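You operate a simulated robot arm through the tools that you are given. There is no shell and no other tool. Be economical: measure what you need, move in short steps, check, and stop when the job is done.

Carry out the task below with a simulated robot arm. There is one attempt and no reset: what you move stays moved.

TASK
Swap the white trough in the drawer for the black one.
Fine: the black trough's lid and the white trough go on the bench; nothing spilt; drawer shut.

It is judged by the outcome, as a careful person would: the job done as asked, and still so three seconds after it is handed in. It fails if anything else is knocked over, pushed out of place, dropped, spilled or broken. Lids that push on must go on centred and level and be pressed home; caps that screw on are set level and turned clockwise until they are tight.

THE ROBOT
A 6-joint arm with a two-finger parallel gripper, fixed in place. Base frame: the origin is at the foot of the arm, x ahead of it, y to its left, z up. Lengths are in mm, angles in degrees, forces in N, time in s.
With the tool pointing down near the work surface it reaches from about 240 to 640 mm from the base axis. Its first joint turns from -66.0 to 66.0 degrees. Payload 2.7 kg.
Tool frame: the origin (TCP) lies between the finger pads and is the grasp point; the fingertips stand 23 mm ahead of it; z points along the fingers, y is the line along which they close. Largest opening 94 mm; finger width 38, thickness 10; the body of the gripper, 54 by 96 mm, starts 39 mm behind the TCP.
Orientation is told as [roll, pitch, yaw] about the base's x, y, z axes, in that order, counted from this pose: with the fingers straight down and closing along the base's y, the tool's x points along the base's -x, its y along +y and its z along -z.

THE INTERFACE
- The arm moves only by the tool drive_tool. Its arguments are lists of equal length, an entry for each row: "offset": the shift along the base's x, y, z in mm, a list of three; "angular": the turn, a rotation vector about the base's x, y, z in degrees, a list of three; "hand": the closure, from 0 (fully open) to 1 (shut). In form: {"offset": [[tx, ty, tz], ...], "angular": [[ax, ay, az], ...], "hand": [hand, ...]}. A call has 1 to 20 rows; each row is the pose to reach, as a shift and turn from the pose commanded when the call began. Rows are played at 5 a second. More than 50 mm and 8.6 degrees between two rows, or a gripper value outside its range, and nothing of the call is played. Where a pose cannot be reached the arm comes as near as it can. A force on the tool above 40 N (or 10 N above the force at the start of the call, whichever is more), or a blocked arm, ends the call early, and 0.2 s more pass. The fingers move at their own pace (about 45 mm/s each) and stop on an object; they squeeze with about 41 N. The grip force told is the motor's: it shows also when the fingers shut on nothing. Time passes only in rows, and 0.2 s behind the last, so rows that repeat a pose let the fingers close. It gives the time, the measured TCP pose, the force on the tool (base axes), the opening and the grip force at its end, in the units of the frame above (readings bear some noise), with the torque about the TCP (base axes, N m) and any sound that the robot's microphone picked up.
- Cameras (640 x 400 px; columns grow to the right, rows downward): "scene" is fixed at [51.2, -421.6, 1399.8]; the picture's right is [0.91, -0.42, 0.00], its down [-0.29, -0.63, -0.72] and it looks along [0.30, 0.65, -0.70] (base axes); focal length 244 px, centre (320, 200). "wrist" rides on the gripper at [86, 16, -74] in the tool frame; the picture's right is [-0.18, 0.98, 0.00], its down [-0.58, -0.11, -0.81] and it looks along [-0.79, -0.15, 0.59] (tool axes); focal length 243 px, centre (320, 200). There is no depth. A picture from a camera that has moved, and an enlarged one, comes with that camera's place and axes in the base frame and with its lens. The place of the scene camera against the robot may be out by one fixed shift of up to 18 mm in any direction.
- snapshot(camera): a new picture of that camera. It takes no simulated time.
- enlarge(camera, box): a new picture of the part [left, top, right, bottom] of that camera's present view, enlarged. It takes no simulated time.
- sign_off(): hands the job in; it is judged then, once.

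Go step by step. Nothing tells you positions but the pictures and the camera data: compare them with the known pose of the tool, close in by small moves and look again before you grip or let go. The budget is 120 turns and 64 pictures, counting those below and the enlarged ones. Unless the task says otherwise, let go and move clear before handing in, and close with one line.

The tools are called after "Request:" by a JSON object that holds its "name" and its "arguments". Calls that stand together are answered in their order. drive_tool: Moves the arm, as the interface text tells. Its arguments: {"type":"object","properties":{"offset":{"type":"array"},"angular":{"type":"array"},"hand":{"type":"array"}},"required":["offset","angular","hand"]} The other tools are called the same way: snapshot (camera) takes a picture; enlarge (camera, box) takes an enlarged picture of a part of a camera's view; sign_off () hands the job in.

At the start:

```text
clock: 0.0
tcp_pos: [376.4, 153.1, 1136.0]
tool_rot: [0.0, 0.0, 0.1]
ft_force: [0.9, 0.3, -0.6]
torque: [0.01, -0.02, 0.0]
finger_gap: 94.0
grasp_force: 0.0
```

scene: 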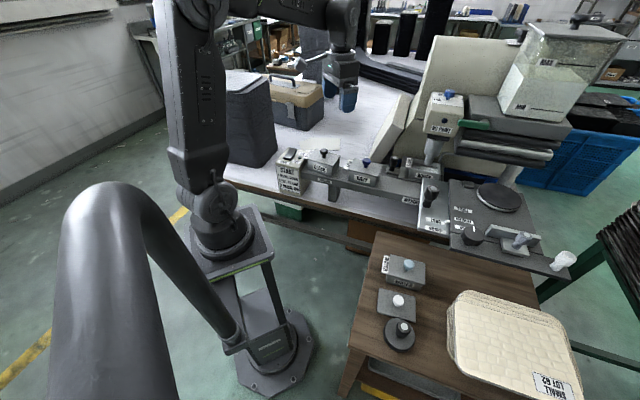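
wrist: 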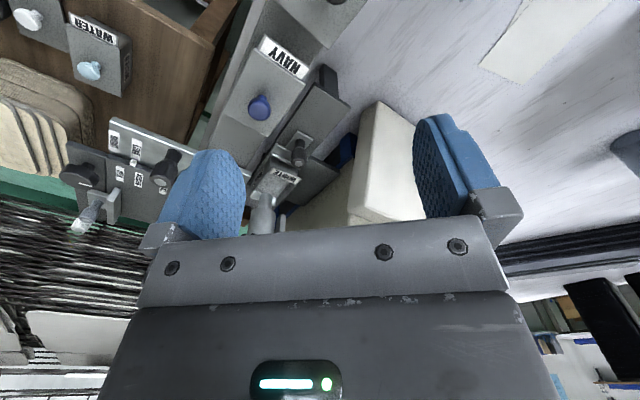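

I see a bench with labelled boxes and a machine with a drawer; I need closer views to find the white and black troughs.

Request:
{"name": "enlarge", "arguments": {"camera": "scene", "box": [260, 130, 440, 240]}}

Request:
{"name": "enlarge", "arguments": {"camera": "scene", "box": [400, 80, 600, 280]}}

Request:
{"name": "enlarge", "arguments": {"camera": "scene", "box": [340, 230, 600, 400]}}

Request:
{"name": "enlarge", "arguments": {"camera": "wrist", "box": [180, 20, 380, 240]}}

```text
3.56 times, centred on (350, 185) of scene
camera zoom: at [51.2, -421.6, 1399.8], right [0.91, -0.42, 0.0], down [-0.29, -0.63, -0.72], along [0.3, 0.65, -0.7], focal length 868 px, centre (213, 253)
```

zoom: 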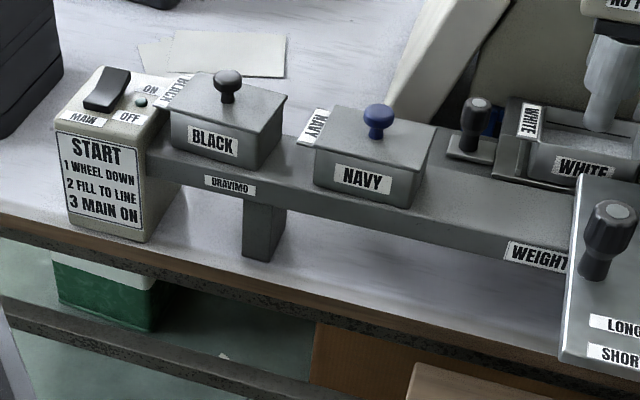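

```text
2.00 times, centred on (500, 180) of scene
camera zoom: at [51.2, -421.6, 1399.8], right [0.91, -0.42, 0.0], down [-0.29, -0.63, -0.72], along [0.3, 0.65, -0.7], focal length 488 px, centre (-40, 240)
```

zoom: 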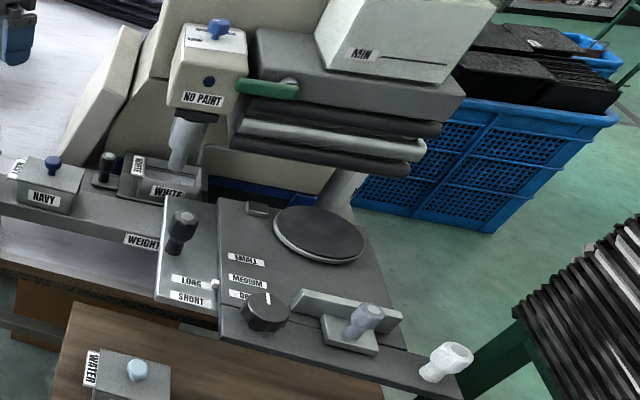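

```text
2.35 times, centred on (470, 315) of scene
camera zoom: at [51.2, -421.6, 1399.8], right [0.91, -0.42, 0.0], down [-0.29, -0.63, -0.72], along [0.3, 0.65, -0.7], focal length 574 px, centre (-33, -71)
```

zoom: 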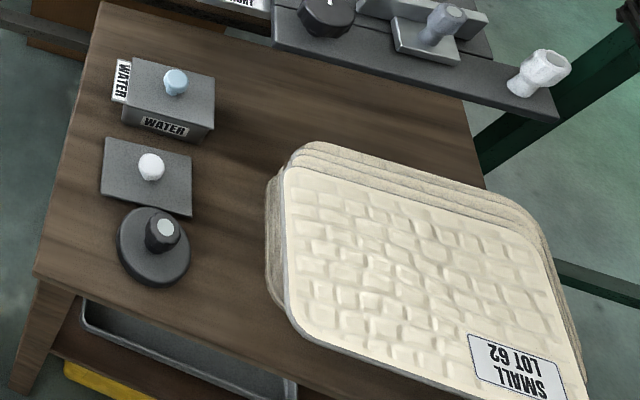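

```text
1.82 times, centred on (280, 130) of wrist
camera zoom: at [289.3, 169.6, 1209.5], right [0.18, 0.98, 0.0], down [0.58, -0.11, 0.81], along [0.79, -0.15, -0.59], focal length 441 px, centre (393, 327)
```

zoom: 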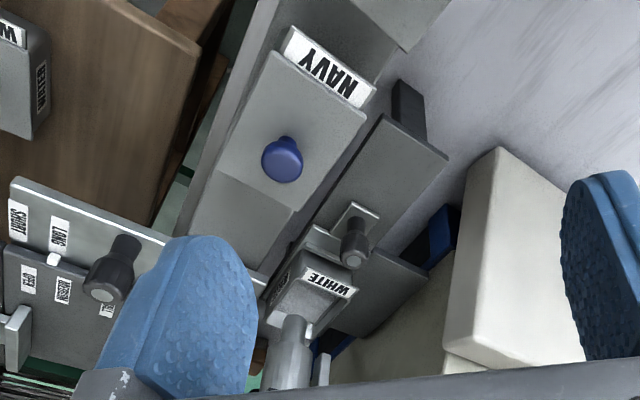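

I need details of the drawer, the wheel/pipe above the white trough and its knobs.

Request:
{"name": "enlarge", "arguments": {"camera": "scene", "box": [385, 130, 465, 200]}}

Request:
{"name": "enlarge", "arguments": {"camera": "scene", "box": [410, 80, 500, 140]}}

Request:
{"name": "enlarge", "arguments": {"camera": "scene", "box": [410, 170, 540, 260]}}

Request:
{"name": "enlarge", "arguments": {"camera": "wrist", "box": [230, 120, 330, 240]}}

```text
5.71 times, centred on (425, 165) of scene
camera zoom: at [51.2, -421.6, 1399.8], right [0.91, -0.42, 0.0], down [-0.29, -0.63, -0.72], along [0.3, 0.65, -0.7], focal length 1394 px, centre (-280, 400)
```

zoom: 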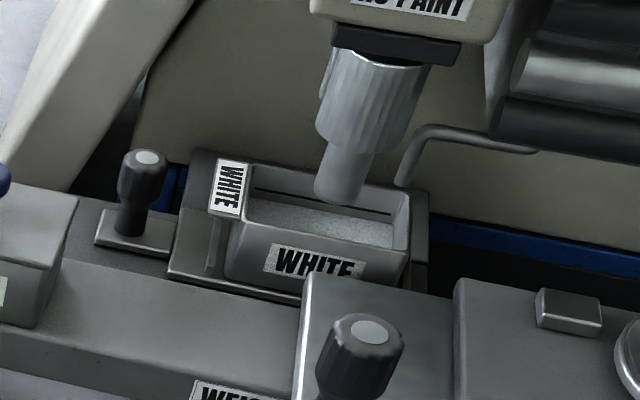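

```text
6.67 times, centred on (455, 110) of scene
camera zoom: at [51.2, -421.6, 1399.8], right [0.91, -0.42, 0.0], down [-0.29, -0.63, -0.72], along [0.3, 0.65, -0.7], focal length 1627 px, centre (-580, 800)
```

zoom: 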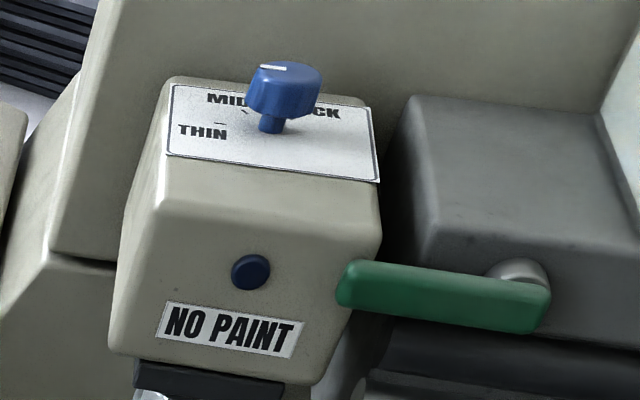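

```text
4.44 times, centred on (475, 215) of scene
camera zoom: at [51.2, -421.6, 1399.8], right [0.91, -0.42, 0.0], down [-0.29, -0.63, -0.72], along [0.3, 0.65, -0.7], focal length 1084 px, centre (-369, 133)
```

zoom: 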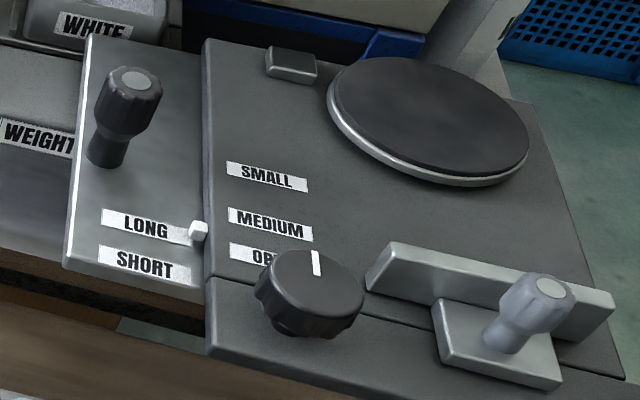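

```text
3.33 times, centred on (280, 180) of wrist
camera zoom: at [289.3, 169.6, 1209.5], right [0.18, 0.98, 0.0], down [0.58, -0.11, 0.81], along [0.79, -0.15, -0.59], focal length 809 px, centre (453, 267)
```

zoom: 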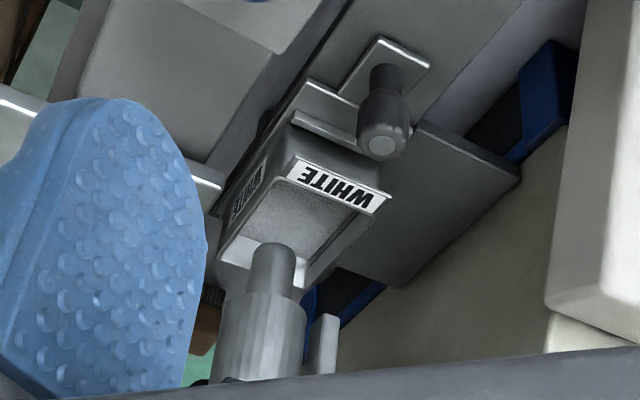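

The machine sits at about -45° to the base: black trough near (338,171), navy near (433,74), drawer knob near (567,30), white trough near (660,-10). I'll turn the wrist camera along the rail and look closer.

Request:
{"name": "drive_tool", "arguments": {"offset": [[10, -5, 0], [20, -10, 0], [30, -15, 0], [40, -20, 0], [50, -25, 0], [60, -30, 0]], "angular": [[0, 0, -7.5], [0, 0, -15], [0, 0, -22.5], [0, 0, -30], [0, 0, -37.5], [0, 0, -45]], "hand": [0, 0, 0, 0, 0, 0]}}

Request:
{"name": "snapshot", "arguments": {"camera": "wrist"}}

```text
clock: 1.4
tcp_pos: [437.9, 122.8, 1136.7]
tool_rot: [0.1, 0.0, -45.0]
ft_force: [-0.1, 0.0, 0.6]
torque: [0.01, -0.01, 0.01]
finger_gap: 93.9
grasp_force: 0.1
```

```text
53 pictures are left
camera wrist: at [386.9, 196.2, 1209.5], right [0.83, 0.56, 0.0], down [0.33, -0.49, 0.81], along [0.45, -0.67, -0.59], focal length 243 px, centre (320, 200)
```

wrist: 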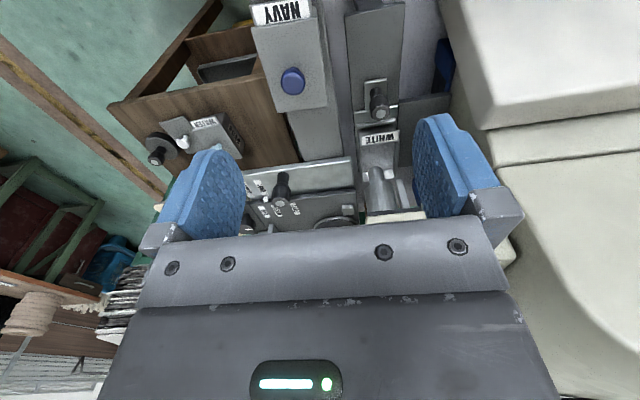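

The drawer runs parallel to the rail, towards the camera, with the dark knob as its handle. Zooming in.

Request:
{"name": "enlarge", "arguments": {"camera": "wrist", "box": [330, 60, 450, 230]}}

Request:
{"name": "enlarge", "arguments": {"camera": "wrist", "box": [240, 0, 440, 130]}}

```text
2.35 times, centred on (390, 145) of wrist
camera zoom: at [386.9, 196.2, 1209.5], right [0.83, 0.56, 0.0], down [0.33, -0.49, 0.81], along [0.45, -0.67, -0.59], focal length 571 px, centre (155, 329)
```

zoom: 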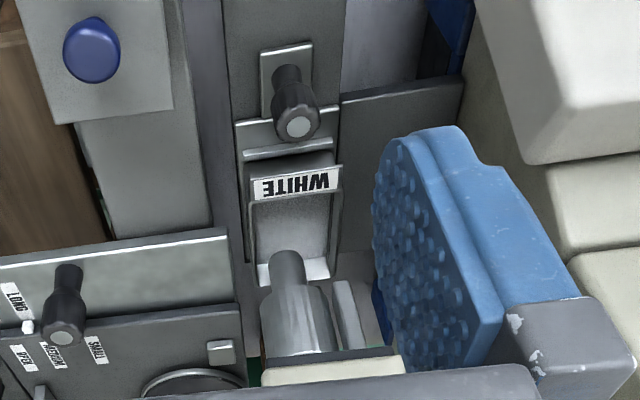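

```text
3.08 times, centred on (340, 65) of wrist
camera zoom: at [386.9, 196.2, 1209.5], right [0.83, 0.56, 0.0], down [0.33, -0.49, 0.81], along [0.45, -0.67, -0.59], focal length 746 px, centre (258, 615)
```

zoom: 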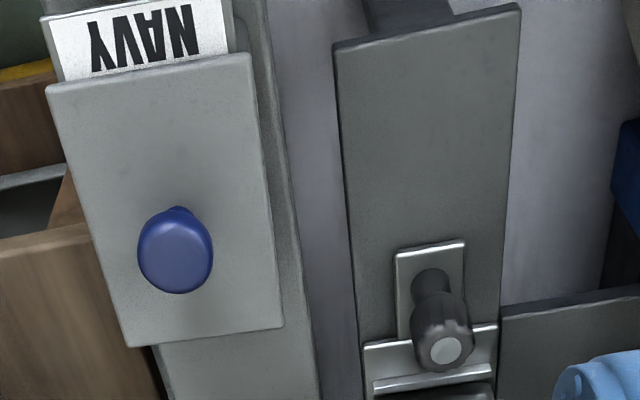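

Drawer knob is near (556,85,935), white trough tab near (591,52,927), and the nozzle tip above is at roughly the rim height. I'll move nearer to see whether it clears the trough.

Request:
{"name": "drive_tool", "arguments": {"offset": [[20, -8, -22], [40, -16, -45], [60, -24, -68], [60, -24, -90]], "angular": [[0, 0, 0], [0, 0, 0], [0, 0, 0], [0, 0, 0]], "hand": [0, 0, 0, 0]}}

Request:
{"name": "snapshot", "arguments": {"camera": "wrist"}}

```text
clock: 2.4
tcp_pos: [496.8, 99.8, 1045.8]
tool_rot: [0.0, -0.1, -45.0]
ft_force: [-0.6, 0.2, -0.5]
torque: [0.03, 0.01, 0.0]
finger_gap: 94.0
grasp_force: 0.2
```

```text
50 pictures are left
camera wrist: at [446.1, 171.9, 1119.4], right [0.82, 0.57, 0.0], down [0.33, -0.49, 0.81], along [0.46, -0.66, -0.59], focal length 243 px, centre (320, 200)
```

wrist: 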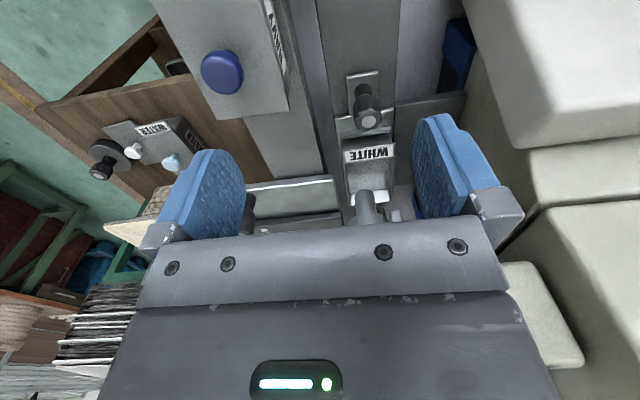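

Request:
{"name": "enlarge", "arguments": {"camera": "wrist", "box": [320, 120, 430, 240]}}

```text
3.33 times, centred on (375, 180) of wrist
camera zoom: at [446.1, 171.9, 1119.4], right [0.82, 0.57, 0.0], down [0.33, -0.49, 0.81], along [0.46, -0.66, -0.59], focal length 809 px, centre (137, 267)
```

zoom: 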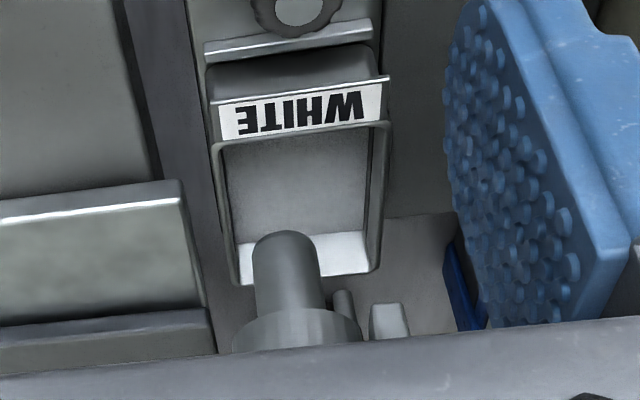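

The nozzle appears close to rim level. A flatter look along the drawer will tell the clearance, so I'll tilt the tool and lower a little.

Request:
{"name": "drive_tool", "arguments": {"offset": [[5, 2, 0], [10, 4, -10], [18, 8, -25], [23, 10, -45]], "angular": [[-5.1, -3.6, 0], [-10.2, -7.2, 0], [-15.3, -10.8, 0], [-20.4, -14.3, 0]], "hand": [0, 0, 0, 0]}}

Request:
{"name": "enlarge", "arguments": {"camera": "wrist", "box": [240, 40, 480, 240]}}

```text
clock: 3.4
tcp_pos: [520.4, 109.8, 1000.9]
tool_rot: [-4.6, -24.6, -43.9]
ft_force: [0.6, 0.5, 0.0]
torque: [0.02, 0.0, -0.01]
finger_gap: 93.9
grasp_force: 0.1
```

```text
2.00 times, centred on (360, 140) of wrist
camera zoom: at [455.4, 201.2, 1030.4], right [0.82, 0.57, 0.01], down [0.11, -0.16, 0.98], along [0.56, -0.81, -0.2], focal length 485 px, centre (240, 320)
```

zoom: 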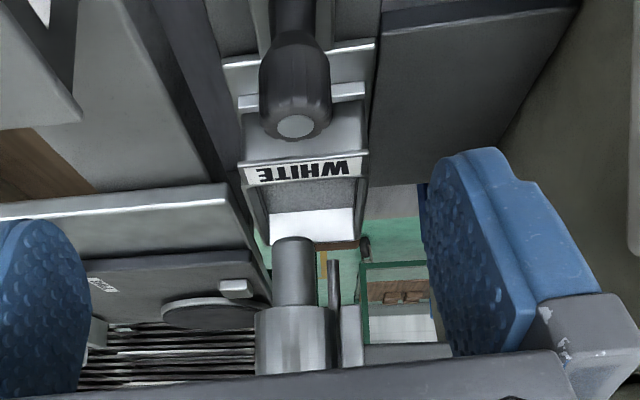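

Wheel tip is about 13 mm above the trough rim, so it is up and the drawer can slide. Next: straighten the tool and position above the drawer knob (about (564,80)).

Request:
{"name": "drive_tool", "arguments": {"offset": [[0, 0, 10], [10, -8, 10], [25, -18, 5], [40, -28, 0]], "angular": [[5.1, 3.6, 0], [10.2, 7.2, 0], [15.3, 10.8, 0], [20.4, 14.3, 0]], "hand": [0, 0, 0.2, 0.4]}}

Request:
{"name": "snapshot", "arguments": {"camera": "wrist"}}

```text
clock: 4.4
tcp_pos: [560.2, 80.8, 1000.7]
tool_rot: [0.1, 0.1, -44.9]
ft_force: [-0.3, -0.4, -0.4]
torque: [0.02, 0.02, -0.02]
finger_gap: 56.5
grasp_force: 0.0
```

```text
47 pictures are left
camera wrist: at [508.6, 153.8, 1074.8], right [0.82, 0.57, 0.0], down [0.34, -0.49, 0.81], along [0.46, -0.66, -0.59], focal length 243 px, centre (320, 200)
```

wrist: 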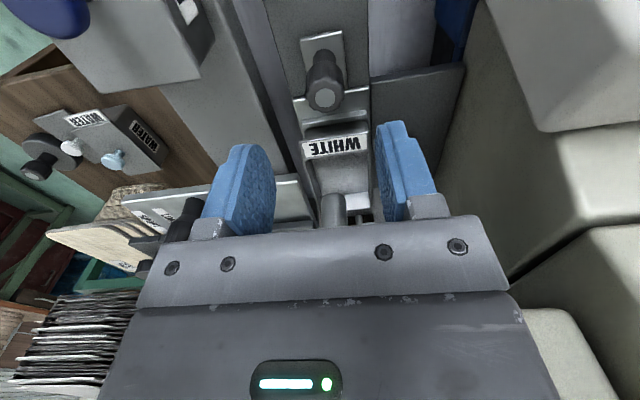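

The knob top is at about (561,82,926), bulb about 24 mm wide from z 894 to 926. Descending around it.

Request:
{"name": "drive_tool", "arguments": {"offset": [[1, 1.5, -30], [1, 1.5, -60]], "angular": [[0, 0, 0], [0, 0, 0]], "hand": [0.45, 0.45]}}

Request:
{"name": "snapshot", "arguments": {"camera": "wrist"}}

```text
clock: 5.0
tcp_pos: [560.8, 82.8, 940.6]
tool_rot: [0.1, 0.0, -44.9]
ft_force: [0.0, 0.3, -0.5]
torque: [0.01, 0.0, 0.01]
finger_gap: 51.6
grasp_force: 0.2
```

```text
46 pictures are left
camera wrist: at [510.3, 156.0, 1014.6], right [0.82, 0.57, 0.0], down [0.33, -0.49, 0.81], along [0.46, -0.66, -0.59], focal length 243 px, centre (320, 200)
```

wrist: 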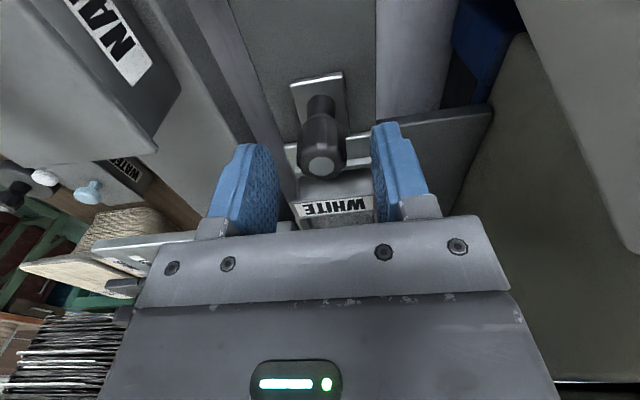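

Knob is centred between the fingers; going down 30 mm and closing.

Request:
{"name": "drive_tool", "arguments": {"offset": [[0, 0, -15], [0, 0, -30], [0, 0, -30], [0, 0, -30], [0, 0, -30], [0, 0, -30]], "angular": [[0, 0, 0], [0, 0, 0], [0, 0, 0], [0, 0, 0], [0, 0, 0], [0, 0, 0]], "hand": [0.45, 0.45, 0.7, 1, 1, 1]}}

Request:
{"name": "snapshot", "arguments": {"camera": "wrist"}}

```text
clock: 6.4
tcp_pos: [562.3, 84.7, 910.7]
tool_rot: [0.2, 0.0, -45.0]
ft_force: [12.4, 13.0, -6.5]
torque: [-0.1, -0.24, -0.01]
finger_gap: 24.9
grasp_force: 45.3
```

```text
45 pictures are left
camera wrist: at [510.5, 156.5, 984.2], right [0.82, 0.57, 0.0], down [0.33, -0.49, 0.81], along [0.46, -0.66, -0.59], focal length 243 px, centre (320, 200)
```

wrist: 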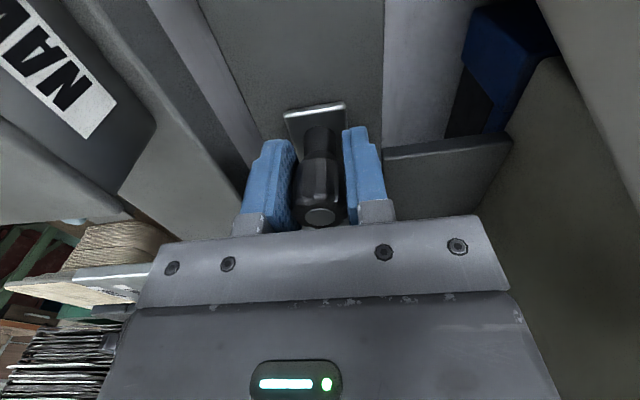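

Knob gripped. Relieve the side load (shift 2 mm) and pull the drawer gently out along (-1,+1).

Request:
{"name": "drive_tool", "arguments": {"offset": [[1.5, 1.9, 0], [-2, 5.4, 0], [-6, 9, 0], [-10, 13, 0], [-14, 17, 0], [-18, 21, 0]], "angular": [[0, 0, 0], [0, 0, 0], [0, 0, 0], [0, 0, 0], [0, 0, 0], [0, 0, 0]], "hand": [1, 1, 1, 1, 1, 1]}}

Request:
{"name": "enlarge", "arguments": {"camera": "scene", "box": [360, 110, 480, 210]}}

```text
clock: 7.8
tcp_pos: [543.1, 105.4, 909.5]
tool_rot: [-0.1, 0.2, -45.0]
ft_force: [-4.2, -3.7, -4.1]
torque: [-0.11, -0.06, 0.02]
finger_gap: 25.1
grasp_force: 45.5
```

```text
4.00 times, centred on (420, 160) of scene
camera zoom: at [51.2, -421.7, 1399.8], right [0.91, -0.42, 0.0], down [-0.29, -0.63, -0.72], along [0.3, 0.65, -0.7], focal length 976 px, centre (-80, 360)
```

zoom: 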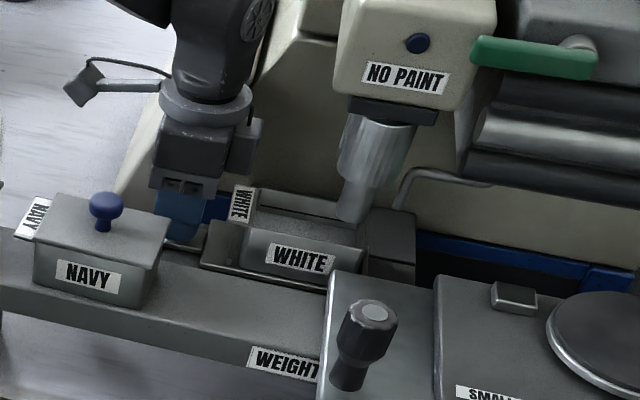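

It slides freely under the wheel. Continue pulling slowly about 80 mm more.

Request:
{"name": "drive_tool", "arguments": {"offset": [[-4, 4, 0], [-8, 8, 0], [-12, 12, 0], [-16, 16, 0], [-20, 20, 0], [-24, 24, 0], [-28, 28, 0], [-32, 32, 0], [-36, 36, 0], [-40, 40, 0], [-44, 44, 0], [-48, 48, 0], [-52, 52, 0], [-56, 56, 0], [-59, 59, 0], [-61, 61, 0]], "angular": [[0, 0, 0], [0, 0, 0], [0, 0, 0], [0, 0, 0], [0, 0, 0], [0, 0, 0], [0, 0, 0], [0, 0, 0], [0, 0, 0], [0, 0, 0], [0, 0, 0], [0, 0, 0], [0, 0, 0], [0, 0, 0], [0, 0, 0], [0, 0, 0]], "hand": [1, 1, 1, 1, 1, 1, 1, 1, 1, 1, 1, 1, 1, 1, 1, 1]}}

Request:
{"name": "enlarge", "arguments": {"camera": "scene", "box": [340, 110, 460, 210]}}

```text
clock: 11.2
tcp_pos: [481.2, 165.9, 912.0]
tool_rot: [-0.1, 0.1, -45.0]
ft_force: [-12.0, -13.4, -1.7]
torque: [0.07, 0.11, -0.04]
finger_gap: 25.0
grasp_force: 45.2
```

```text
4.00 times, centred on (400, 160) of scene
camera zoom: at [51.0, -421.9, 1399.7], right [0.91, -0.42, 0.0], down [-0.29, -0.63, -0.72], along [0.3, 0.65, -0.7], focal length 976 px, centre (0, 360)
```

zoom: 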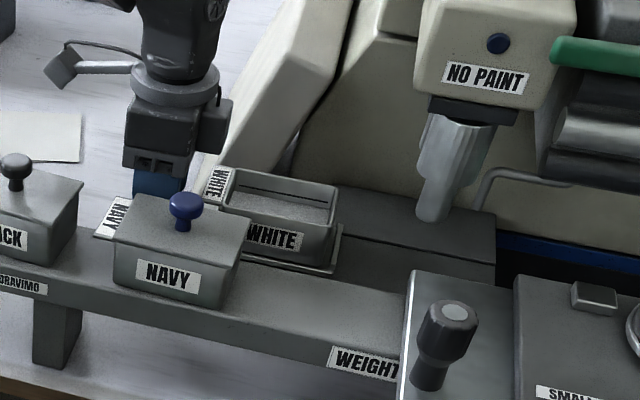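

Drawer is out about 118 mm and the white trough is clear of the wheel. Release the knob and lift, then look at the bench.

Request:
{"name": "drive_tool", "arguments": {"offset": [[-1.3, -1.3, 0], [-1.3, -1.3, 0], [-1.3, -1.3, 0], [-1.3, -1.3, 0], [-1.3, -1.3, 40], [-1.3, -1.3, 90], [-1.3, -1.3, 140]], "angular": [[0, 0, 0], [0, 0, 0], [0, 0, 0], [0, 0, 0], [0, 0, 0], [0, 0, 0], [0, 0, 0]], "hand": [1, 0.5, 0.5, 0.5, 0.5, 0.3, 0]}}

Request:
{"name": "snapshot", "arguments": {"camera": "wrist"}}

Request:
{"name": "snapshot", "arguments": {"camera": "scene"}}

```text
clock: 12.8
tcp_pos: [480.4, 163.7, 1050.7]
tool_rot: [-0.1, 0.0, -45.0]
ft_force: [-0.5, 1.3, -0.5]
torque: [-0.01, -0.01, -0.01]
finger_gap: 94.3
grasp_force: 0.1
```

```text
42 pictures are left
camera wrist: at [430.0, 235.8, 1125.1], right [0.82, 0.57, 0.0], down [0.33, -0.49, 0.81], along [0.46, -0.66, -0.59], focal length 243 px, centre (320, 200)
```

wrist: 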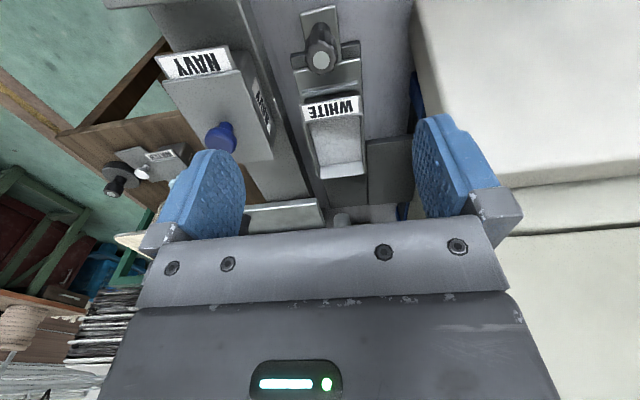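

```text
41 pictures are left
```

scene: 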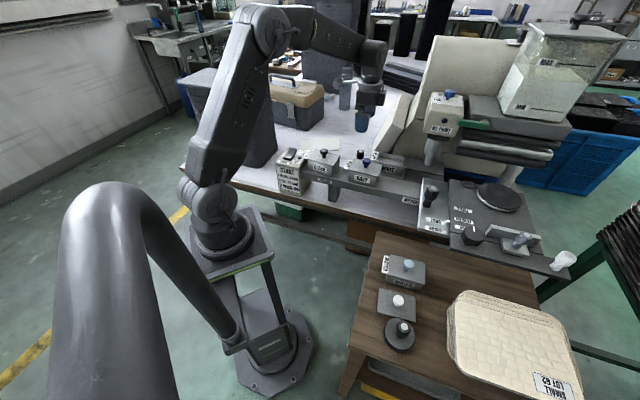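

The bench's white top behind the rail has free room. I'll turn the camera to it to locate the surface and a free spot.

Request:
{"name": "drive_tool", "arguments": {"offset": [[-15, 15, 5], [-30, 30, 10], [-45, 45, 20], [-60, 60, 30], [-75, 75, 40], [-90, 90, 45]], "angular": [[0, 0, 7.5], [0, 0, 15], [0, 0, 22.5], [0, 0, 30], [0, 0, 37.5], [0, 0, 45]], "hand": [0, 0, 0, 0, 0, 0]}}

Request:
{"name": "snapshot", "arguments": {"camera": "wrist"}}

Request:
{"name": "enlarge", "arguments": {"camera": "scene", "box": [220, 60, 420, 210]}}

```text
clock: 14.2
tcp_pos: [390.2, 254.0, 1097.0]
tool_rot: [0.0, 0.0, 0.2]
ft_force: [-0.4, 0.1, 0.1]
torque: [0.0, -0.01, 0.01]
finger_gap: 93.9
grasp_force: 0.0
```

```text
40 pictures are left
camera wrist: at [302.8, 270.8, 1170.5], right [0.18, 0.98, 0.0], down [0.58, -0.11, 0.81], along [0.79, -0.15, -0.59], focal length 243 px, centre (320, 200)
```

wrist: 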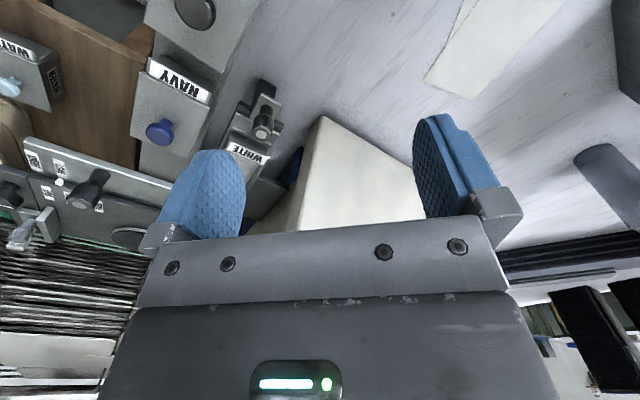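

```text
2.67 times, centred on (320, 135) of scene
camera zoom: at [51.2, -421.6, 1399.8], right [0.91, -0.42, 0.0], down [-0.29, -0.63, -0.72], along [0.3, 0.65, -0.7], focal length 651 px, centre (320, 373)
```

zoom: 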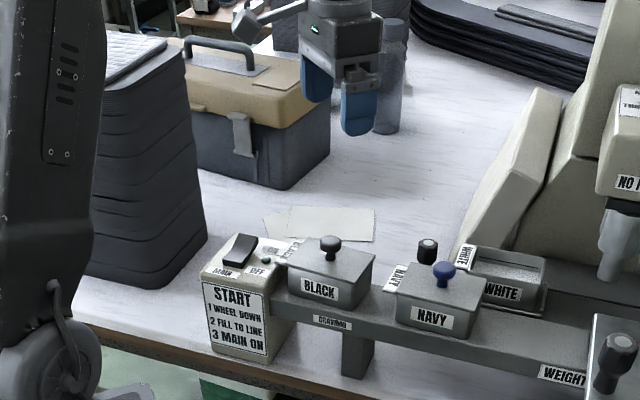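

Bench surface is about z 780–800; free spots: white trough at about (460,305), lid at about (380,380). Now back over the white trough (est. centre (543,104)).

Request:
{"name": "drive_tool", "arguments": {"offset": [[25, -25, 0], [50, -50, -10], [75, -75, -25], [100, -100, -45], [125, -125, -65], [150, -148, -85]], "angular": [[0, 0, -7.5], [0, 0, -15], [0, 0, -22.5], [0, 0, -30], [0, 0, -37.5], [0, 0, -45]], "hand": [0, 0, 0, 0, 0, 0]}}

Request:
{"name": "enlarge", "arguments": {"camera": "wrist", "box": [220, 40, 460, 240]}}

```text
clock: 15.6
tcp_pos: [541.6, 105.5, 1010.5]
tool_rot: [0.1, 0.1, -45.1]
ft_force: [-0.1, 0.1, -0.4]
torque: [-0.03, -0.03, -0.02]
finger_gap: 93.9
grasp_force: 0.1
```

```text
2.00 times, centred on (340, 140) of wrist
camera zoom: at [490.6, 177.9, 1084.7], right [0.83, 0.56, 0.0], down [0.33, -0.49, 0.81], along [0.45, -0.67, -0.59], focal length 485 px, centre (280, 320)
```

zoom: 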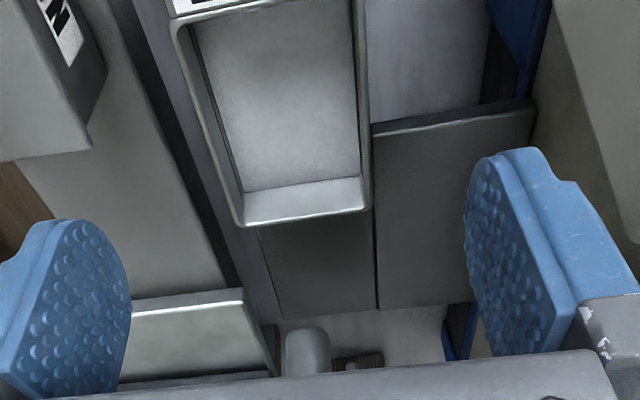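

White trough rim is about 58 × 88 mm, centred near (552,92) at z ≈ 920. I'll move over it and lower to just above the rim for a check.

Request:
{"name": "drive_tool", "arguments": {"offset": [[10, -13, -20], [10, -13, -45], [10, -13, -62]], "angular": [[0, 0, 0], [0, 0, 0], [0, 0, 0]], "hand": [0.1, 0.15, 0.15]}}

Request:
{"name": "snapshot", "arguments": {"camera": "wrist"}}

Request:
{"name": "enlarge", "arguments": {"camera": "scene", "box": [350, 120, 450, 200]}}

```text
clock: 16.4
tcp_pos: [550.7, 91.9, 949.4]
tool_rot: [0.2, 0.0, -44.9]
ft_force: [0.5, -0.5, -0.4]
torque: [0.04, -0.04, -0.01]
finger_gap: 79.9
grasp_force: 0.0
```

```text
37 pictures are left
camera wrist: at [499.9, 165.3, 1022.3], right [0.82, 0.57, 0.0], down [0.33, -0.49, 0.81], along [0.46, -0.66, -0.59], focal length 243 px, centre (320, 200)
```

wrist: 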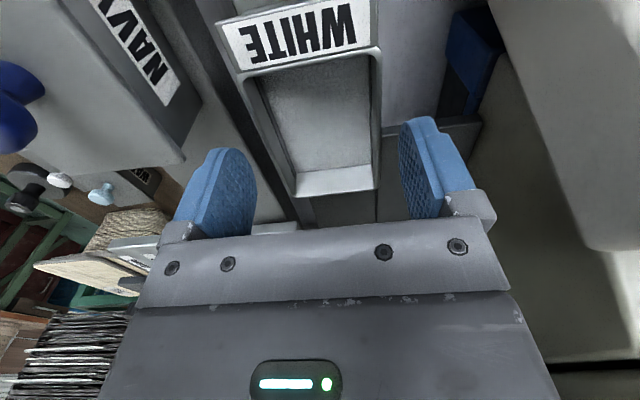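

```text
5.00 times, centred on (400, 160) of scene
camera zoom: at [51.2, -421.6, 1399.8], right [0.91, -0.42, 0.0], down [-0.29, -0.63, -0.72], along [0.3, 0.65, -0.7], focal length 1220 px, centre (-80, 400)
```

zoom: 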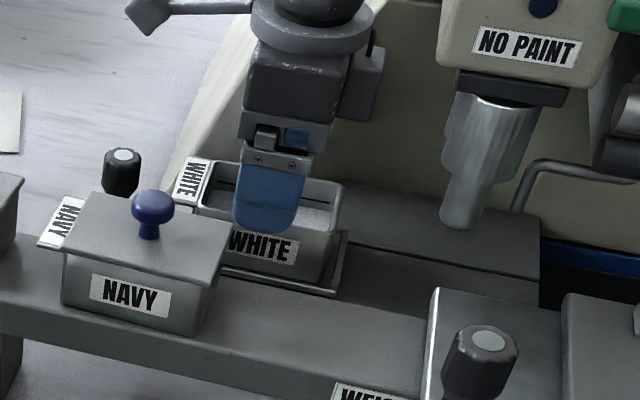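

Aligned over the trough centre. Descend to TCP z ≈ 904 and close.

Request:
{"name": "drive_tool", "arguments": {"offset": [[1, 1, -15], [1, 1, -30], [1, 1, -45], [1, 1, -45], [1, 1, -45], [1, 1, -45], [1, 1, -45]], "angular": [[0, 0, 0], [0, 0, 0], [0, 0, 0], [0, 0, 0], [0, 0, 0], [0, 0, 0], [0, 0, 0]], "hand": [0.15, 0.15, 0.15, 0.3, 0.5, 0.6, 0.6]}}

Request:
{"name": "snapshot", "arguments": {"camera": "wrist"}}

```text
clock: 18.0
tcp_pos: [551.6, 93.5, 903.8]
tool_rot: [0.0, 0.0, -44.9]
ft_force: [0.2, -0.4, 0.3]
torque: [-0.01, -0.03, 0.01]
finger_gap: 62.1
grasp_force: 41.5
```

```text
35 pictures are left
camera wrist: at [500.1, 165.9, 977.6], right [0.82, 0.57, 0.0], down [0.33, -0.49, 0.81], along [0.46, -0.66, -0.59], focal length 243 px, centre (320, 200)
```

wrist: 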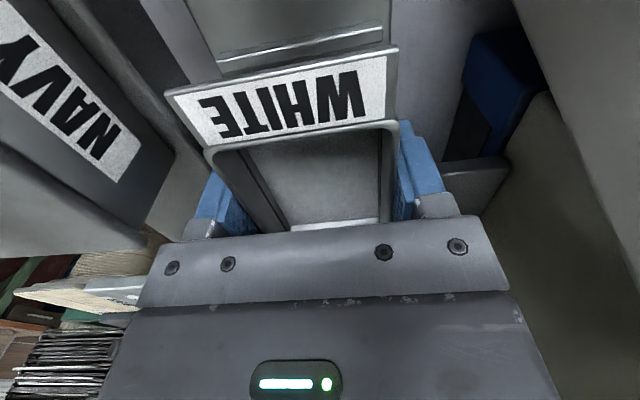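

Gripped at 62 mm with no side load. Lift slowly and check it comes up level.

Request:
{"name": "drive_tool", "arguments": {"offset": [[0, 0, 2], [0, 0, 5], [0, 0, 9], [0, 0, 14], [0, 0, 20], [0, 0, 26], [0, 0, 32], [0, 0, 38], [0, 0, 43], [0, 0, 46]], "angular": [[0, 0, 0], [0, 0, 0], [0, 0, 0], [0, 0, 0], [0, 0, 0], [0, 0, 0], [0, 0, 0], [0, 0, 0], [0, 0, 0], [0, 0, 0]], "hand": [0.6, 0.6, 0.6, 0.6, 0.6, 0.6, 0.6, 0.6, 0.6, 0.6]}}

Request:
{"name": "enlarge", "arguments": {"camera": "scene", "box": [350, 120, 450, 200]}}

```text
clock: 20.2
tcp_pos: [551.9, 94.0, 950.2]
tool_rot: [0.0, -0.1, -45.0]
ft_force: [0.3, -0.7, -3.5]
torque: [0.01, 0.0, 0.01]
finger_gap: 62.0
grasp_force: 41.2
```

```text
5.00 times, centred on (400, 160) of scene
camera zoom: at [51.3, -421.6, 1399.8], right [0.91, -0.42, 0.0], down [-0.29, -0.63, -0.72], along [0.3, 0.65, -0.7], focal length 1220 px, centre (-80, 400)
```

zoom: 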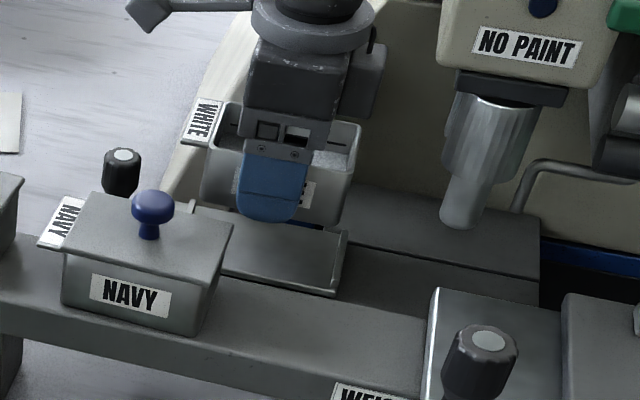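

The white trough is up and level, weight about 0.35 kg. Raise further and carry it around to above the bench spot, smoothly.

Request:
{"name": "drive_tool", "arguments": {"offset": [[0, 0, 8], [0, 0, 20], [0, 0, 32], [-3, 3, 40], [-9, 9, 45], [-18, 18, 45], [-28, 28, 45], [-38, 38, 45], [-48, 48, 45], [-58, 59, 45], [-67, 72, 45], [-75, 86, 45], [-82, 101, 45], [-88, 117, 45], [-92, 133, 45], [-94, 149, 45], [-95, 165, 45], [-95, 180, 45], [-95, 193, 45], [-95, 202, 45]], "angular": [[0, 0, 0], [0, 0, 0], [0, 0, 0], [0, 0, 0], [0, 0, 0], [0, 0, 0], [0, 0, 0], [0, 0, 0], [0, 0, 0], [0, 0, 0], [0, 0, 0], [0, 0, 0], [0, 0, 0], [0, 0, 0], [0, 0, 0], [0, 0, 0], [0, 0, 0], [0, 0, 0], [0, 0, 0], [0, 0, 0]], "hand": [0.6, 0.6, 0.6, 0.6, 0.6, 0.6, 0.6, 0.6, 0.6, 0.6, 0.6, 0.6, 0.6, 0.6, 0.6, 0.6, 0.6, 0.6, 0.6, 0.6]}}

Request:
{"name": "enlarge", "arguments": {"camera": "scene", "box": [260, 60, 440, 200]}}

```text
clock: 24.4
tcp_pos: [457.0, 295.3, 996.1]
tool_rot: [0.0, 0.0, -44.9]
ft_force: [-0.2, 0.0, -3.4]
torque: [-0.03, -0.02, 0.01]
finger_gap: 62.0
grasp_force: 40.7
```

```text
2.86 times, centred on (350, 130) of scene
camera zoom: at [51.3, -421.5, 1399.8], right [0.91, -0.42, 0.0], down [-0.29, -0.63, -0.72], along [0.3, 0.65, -0.7], focal length 697 px, centre (234, 400)
```

zoom: 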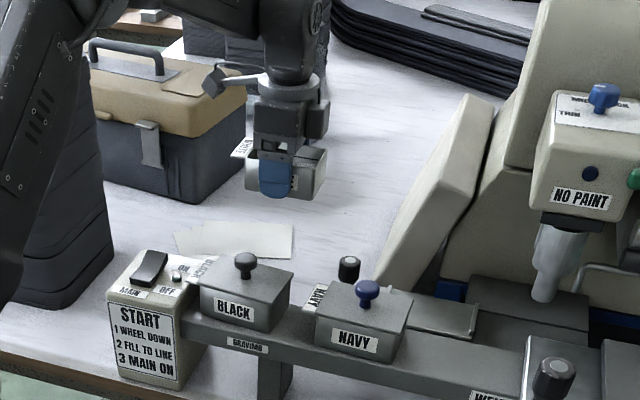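

Spot below is clear. Descend most of the way.

Request:
{"name": "drive_tool", "arguments": {"offset": [[0, 3, -10], [0, 6, -25], [0, 6, -42], [0, 6, -59], [0, 6, -76], [0, 6, -93], [0, 6, -108], [0, 6, -120], [0, 6, -128]], "angular": [[0, 0, 0], [0, 0, 0], [0, 0, 0], [0, 0, 0], [0, 0, 0], [0, 0, 0], [0, 0, 0], [0, 0, 0], [0, 0, 0]], "hand": [0.6, 0.6, 0.6, 0.6, 0.6, 0.6, 0.6, 0.6, 0.6]}}

Request:
{"name": "enlarge", "arguments": {"camera": "scene", "box": [300, 80, 420, 180]}}

```text
clock: 26.4
tcp_pos: [456.4, 301.8, 866.4]
tool_rot: [0.0, 0.0, -45.1]
ft_force: [-0.1, -1.0, -3.2]
torque: [-0.01, 0.01, 0.02]
finger_gap: 61.9
grasp_force: 41.1
```

```text
4.00 times, centred on (360, 130) of scene
camera zoom: at [51.3, -421.5, 1399.8], right [0.91, -0.42, 0.0], down [-0.29, -0.63, -0.72], along [0.3, 0.65, -0.7], focal length 976 px, centre (160, 480)
```

zoom: 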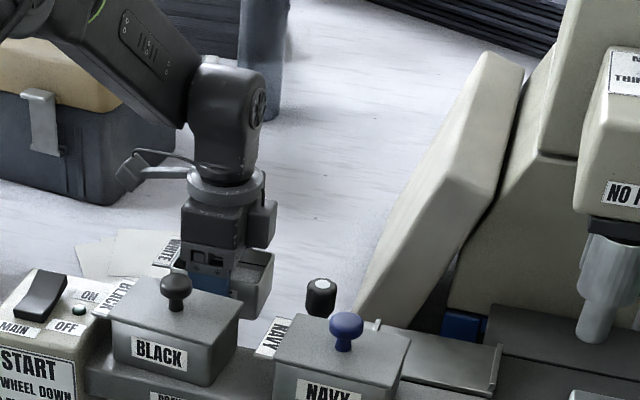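

Still well above the bench. Lower in small steps watching the force.

Request:
{"name": "drive_tool", "arguments": {"offset": [[0, 0, -7], [0, 0, -14], [0, 0, -20], [0, 0, -24]], "angular": [[0, 0, 0], [0, 0, 0], [0, 0, 0], [0, 0, 0]], "hand": [0.6, 0.6, 0.6, 0.6]}}

Request:
{"name": "drive_tool", "arguments": {"offset": [[0, 0, -3], [0, 0, -5], [0, 0, -7], [0, 0, -8]], "angular": [[0, 0, 0], [0, 0, 0], [0, 0, 0], [0, 0, 0]], "hand": [0.6, 0.6, 0.6, 0.6]}}

Request:
{"name": "snapshot", "arguments": {"camera": "wrist"}}

```text
clock: 27.4
tcp_pos: [456.4, 301.5, 843.6]
tool_rot: [0.0, 0.0, -45.0]
ft_force: [0.7, -0.7, -3.0]
torque: [-0.03, 0.0, 0.0]
finger_gap: 62.0
grasp_force: 40.8
```

```text
clock: 28.4
tcp_pos: [456.0, 301.0, 834.9]
tool_rot: [0.1, 0.1, -45.0]
ft_force: [0.0, 0.3, -1.9]
torque: [-0.01, -0.01, 0.02]
finger_gap: 61.9
grasp_force: 40.7
```

```text
31 pictures are left
camera wrist: at [405.5, 374.1, 908.4], right [0.82, 0.57, 0.0], down [0.33, -0.49, 0.81], along [0.46, -0.66, -0.59], focal length 243 px, centre (320, 200)
```

wrist: 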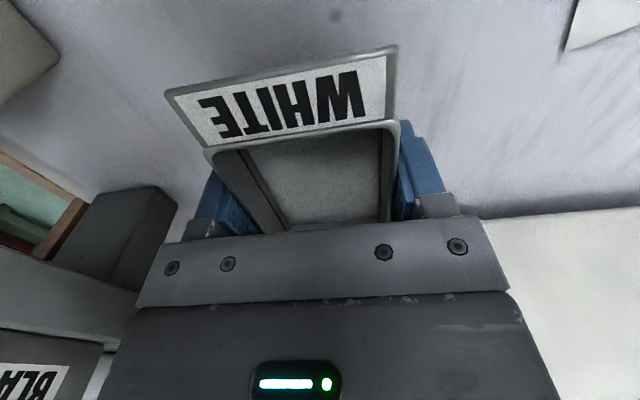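

Nearly down perhaps; continue in 2 mm steps.

Request:
{"name": "drive_tool", "arguments": {"offset": [[0, 0, -1], [0, 0, -2], [0, 0, -3], [0, 0, -4]], "angular": [[0, 0, 0], [0, 0, 0], [0, 0, 0], [0, 0, 0]], "hand": [0.6, 0.6, 0.6, 0.6]}}

Request:
{"name": "drive_tool", "arguments": {"offset": [[0, 0, -1], [0, 0, -2], [0, 0, -3], [0, 0, -4]], "angular": [[0, 0, 0], [0, 0, 0], [0, 0, 0], [0, 0, 0]], "hand": [0.6, 0.6, 0.6, 0.6]}}

```text
clock: 29.4
tcp_pos: [456.3, 302.5, 829.6]
tool_rot: [0.0, 0.0, -45.0]
ft_force: [-0.3, -0.3, -3.6]
torque: [0.0, 0.01, 0.03]
finger_gap: 62.2
grasp_force: 41.3
```

```text
clock: 30.4
tcp_pos: [457.1, 301.9, 827.0]
tool_rot: [0.0, 0.0, -45.0]
ft_force: [-0.4, 0.1, -3.2]
torque: [-0.03, -0.01, 0.01]
finger_gap: 62.0
grasp_force: 41.3
```

Not touching yet; keep lowering in small steps.

Request:
{"name": "drive_tool", "arguments": {"offset": [[0, 0, -1.5], [0, 0, -3], [0, 0, -4.5], [0, 0, -6]], "angular": [[0, 0, 0], [0, 0, 0], [0, 0, 0], [0, 0, 0]], "hand": [0.6, 0.6, 0.6, 0.6]}}

Request:
{"name": "snapshot", "arguments": {"camera": "scene"}}

```text
clock: 31.4
tcp_pos: [457.0, 301.6, 821.1]
tool_rot: [0.0, 0.1, -45.1]
ft_force: [1.8, 0.0, -2.3]
torque: [0.02, -0.03, 0.01]
finger_gap: 62.0
grasp_force: 41.0
```

```text
30 pictures are left
```

scene: 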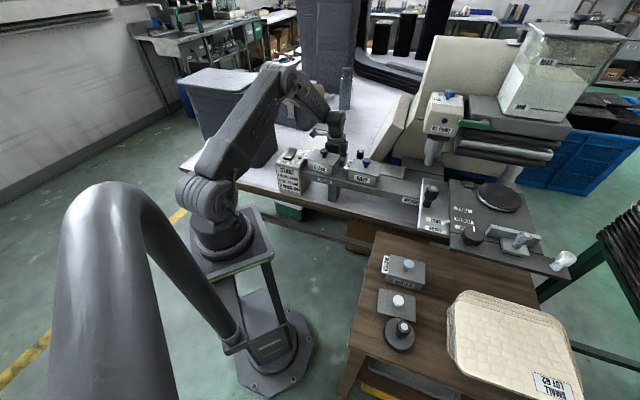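

Still no contact; continue carefully.

Request:
{"name": "drive_tool", "arguments": {"offset": [[0, 0, -1], [0, 0, -2], [0, 0, -3], [0, 0, -4], [0, 0, -5]], "angular": [[0, 0, 0], [0, 0, 0], [0, 0, 0], [0, 0, 0], [0, 0, 0]], "hand": [0.6, 0.6, 0.6, 0.6, 0.6]}}

Request:
{"name": "drive_tool", "arguments": {"offset": [[0, 0, -1], [0, 0, -2], [0, 0, -3], [0, 0, -4]], "angular": [[0, 0, 0], [0, 0, 0], [0, 0, 0], [0, 0, 0]], "hand": [0.6, 0.6, 0.6, 0.6]}}

Request:
{"name": "enlarge", "arguments": {"camera": "scene", "box": [240, 60, 400, 200]}}

```text
clock: 32.6
tcp_pos: [456.8, 301.1, 814.8]
tool_rot: [0.2, 0.1, -44.9]
ft_force: [0.3, 0.3, -3.0]
torque: [0.0, -0.01, -0.01]
finger_gap: 61.8
grasp_force: 41.2
```

```text
clock: 33.6
tcp_pos: [457.4, 302.6, 811.5]
tool_rot: [0.1, 0.0, -45.0]
ft_force: [0.9, 0.2, -3.2]
torque: [-0.02, -0.02, -0.02]
finger_gap: 61.9
grasp_force: 40.9
```

```text
2.86 times, centred on (320, 130) of scene
camera zoom: at [51.3, -421.5, 1399.8], right [0.91, -0.42, 0.0], down [-0.29, -0.63, -0.72], along [0.3, 0.65, -0.7], focal length 697 px, centre (320, 400)
```

zoom: 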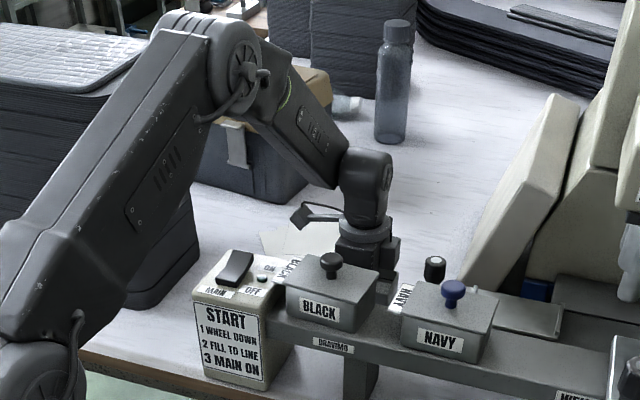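

Still free; continue lowering.

Request:
{"name": "drive_tool", "arguments": {"offset": [[0, 0, -1], [0, 0, -2], [0, 0, -3], [0, 0, -4], [0, 0, -5]], "angular": [[0, 0, 0], [0, 0, 0], [0, 0, 0], [0, 0, 0], [0, 0, 0]], "hand": [0.6, 0.6, 0.6, 0.6, 0.6]}}

Request:
{"name": "snapshot", "arguments": {"camera": "wrist"}}

```text
clock: 34.8
tcp_pos: [456.4, 302.3, 807.3]
tool_rot: [0.0, 0.0, -45.1]
ft_force: [-0.3, 0.7, -2.5]
torque: [0.02, 0.01, -0.03]
finger_gap: 62.1
grasp_force: 41.1
```

```text
28 pictures are left
camera wrist: at [405.7, 374.2, 880.4], right [0.82, 0.57, 0.0], down [0.33, -0.49, 0.81], along [0.46, -0.66, -0.59], focal length 243 px, centre (320, 200)
```

wrist: 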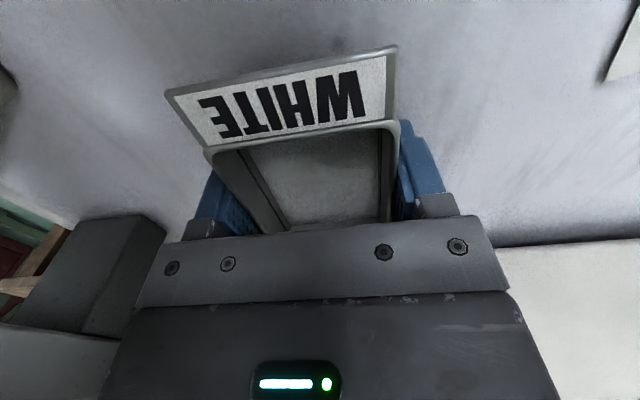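

Bench estimated near z 780, close now. Continue in 1 mm steps.

Request:
{"name": "drive_tool", "arguments": {"offset": [[0, 0, -1], [0, 0, -2], [0, 0, -3], [0, 0, -4]], "angular": [[0, 0, 0], [0, 0, 0], [0, 0, 0], [0, 0, 0]], "hand": [0.6, 0.6, 0.6, 0.6]}}

Request:
{"name": "drive_tool", "arguments": {"offset": [[0, 0, -1], [0, 0, -2], [0, 0, -3], [0, 0, -3]], "angular": [[0, 0, 0], [0, 0, 0], [0, 0, 0], [0, 0, 0]], "hand": [0.6, 0.6, 0.6, 0.6]}}

Request:
{"name": "drive_tool", "arguments": {"offset": [[0, 0, -1], [0, 0, -2], [0, 0, -3], [0, 0, -3]], "angular": [[0, 0, 0], [0, 0, 0], [0, 0, 0], [0, 0, 0]], "hand": [0.6, 0.6, 0.6, 0.6]}}

```text
clock: 35.8
tcp_pos: [456.1, 301.7, 803.4]
tool_rot: [0.1, -0.1, -44.9]
ft_force: [-3.9, -4.1, 14.8]
torque: [-0.27, 0.7, 0.09]
finger_gap: 61.8
grasp_force: 40.9
```

```text
clock: 36.7
tcp_pos: [458.9, 303.4, 804.2]
tool_rot: [0.3, -0.1, -45.0]
ft_force: [0.0, 0.1, 1.2]
torque: [0.0, 0.23, 0.03]
finger_gap: 61.7
grasp_force: 41.8
stopped in row 4: the force on the tool passed its limit at 40 N (the readings are from after the stop); the commanded pose is now the measured one
```

```text
clock: 37.6
tcp_pos: [458.6, 303.5, 802.6]
tool_rot: [0.3, -0.1, -44.8]
ft_force: [0.4, -1.3, 3.3]
torque: [0.05, 0.32, 0.05]
finger_gap: 61.8
grasp_force: 40.6
stopped in row 4: the force on the tool passed its limit at 42 N (the readings are from after the stop); the commanded pose is now the measured one
```

Trough is set down (TCP 803). Release and lift off.

Request:
{"name": "drive_tool", "arguments": {"offset": [[0, 0, 0], [0, 0, 0], [0, 0, 0], [0, 0, 0], [0, 0, 15], [0, 0, 40], [0, 0, 80], [0, 0, 120], [0, 0, 165], [0, 0, 210], [0, 0, 240]], "angular": [[0, 0, 0], [0, 0, 0], [0, 0, 0], [0, 0, 0], [0, 0, 0], [0, 0, 0], [0, 0, 0], [0, 0, 0], [0, 0, 0], [0, 0, 0], [0, 0, 0]], "hand": [0.4, 0.2, 0.1, 0.1, 0.1, 0.1, 0.1, 0.1, 0.1, 0.1, 0.1]}}

Request:
{"name": "enlarge", "arguments": {"camera": "scene", "box": [260, 80, 420, 200]}}

Request:
{"name": "snapshot", "arguments": {"camera": "wrist"}}

```text
clock: 40.0
tcp_pos: [458.4, 303.3, 1043.6]
tool_rot: [0.3, -0.1, -44.9]
ft_force: [-0.2, 0.4, 0.1]
torque: [-0.01, -0.02, -0.01]
finger_gap: 84.7
grasp_force: 0.0
```

```text
3.33 times, centred on (340, 140) of scene
camera zoom: at [51.2, -421.6, 1399.8], right [0.91, -0.42, 0.0], down [-0.29, -0.63, -0.72], along [0.3, 0.65, -0.7], focal length 813 px, centre (253, 400)
```

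zoom: 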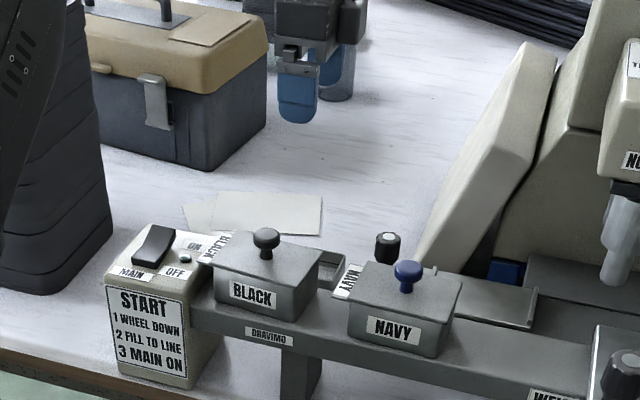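

```text
26 pictures are left
camera wrist: at [406.8, 375.0, 1116.7], right [0.82, 0.57, 0.0], down [0.33, -0.49, 0.81], along [0.46, -0.66, -0.59], focal length 243 px, centre (320, 200)
```

wrist: 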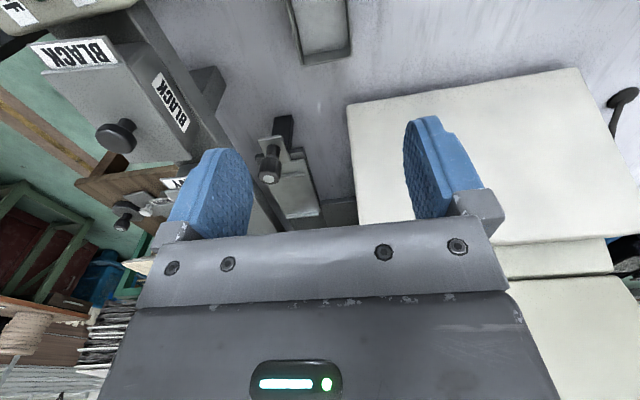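

White trough is standing on the bench. Next the black lid: move over its knob (about (345,180)).

Request:
{"name": "drive_tool", "arguments": {"offset": [[-20, -20, 0], [-40, -45, 0], [-60, -70, 0], [-80, -95, 0], [-100, -115, -5], [-114, -125, -10]], "angular": [[0, 0, 0], [0, 0, 0], [0, 0, 0], [0, 0, 0], [0, 0, 0], [0, 0, 0]], "hand": [0.1, 0.1, 0.2, 0.3, 0.4, 0.4]}}

Request:
{"name": "snapshot", "arguments": {"camera": "wrist"}}

```text
clock: 41.4
tcp_pos: [344.3, 177.2, 1033.3]
tool_rot: [0.2, -0.2, -44.9]
ft_force: [0.4, 0.6, 0.8]
torque: [0.0, 0.0, 0.04]
finger_gap: 56.5
grasp_force: 0.1
```

```text
25 pictures are left
camera wrist: at [292.6, 249.8, 1106.7], right [0.82, 0.57, 0.01], down [0.33, -0.49, 0.81], along [0.46, -0.66, -0.59], focal length 243 px, centre (320, 200)
```

wrist: 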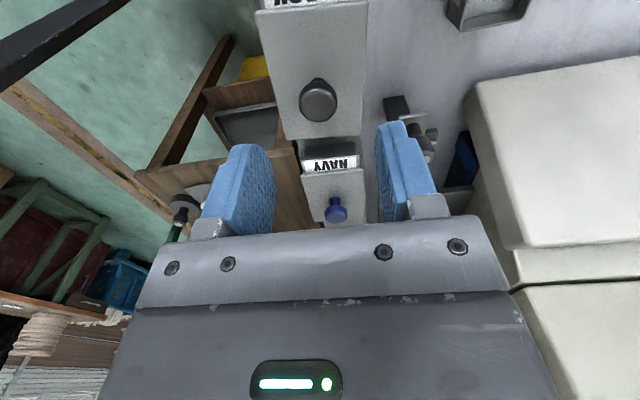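

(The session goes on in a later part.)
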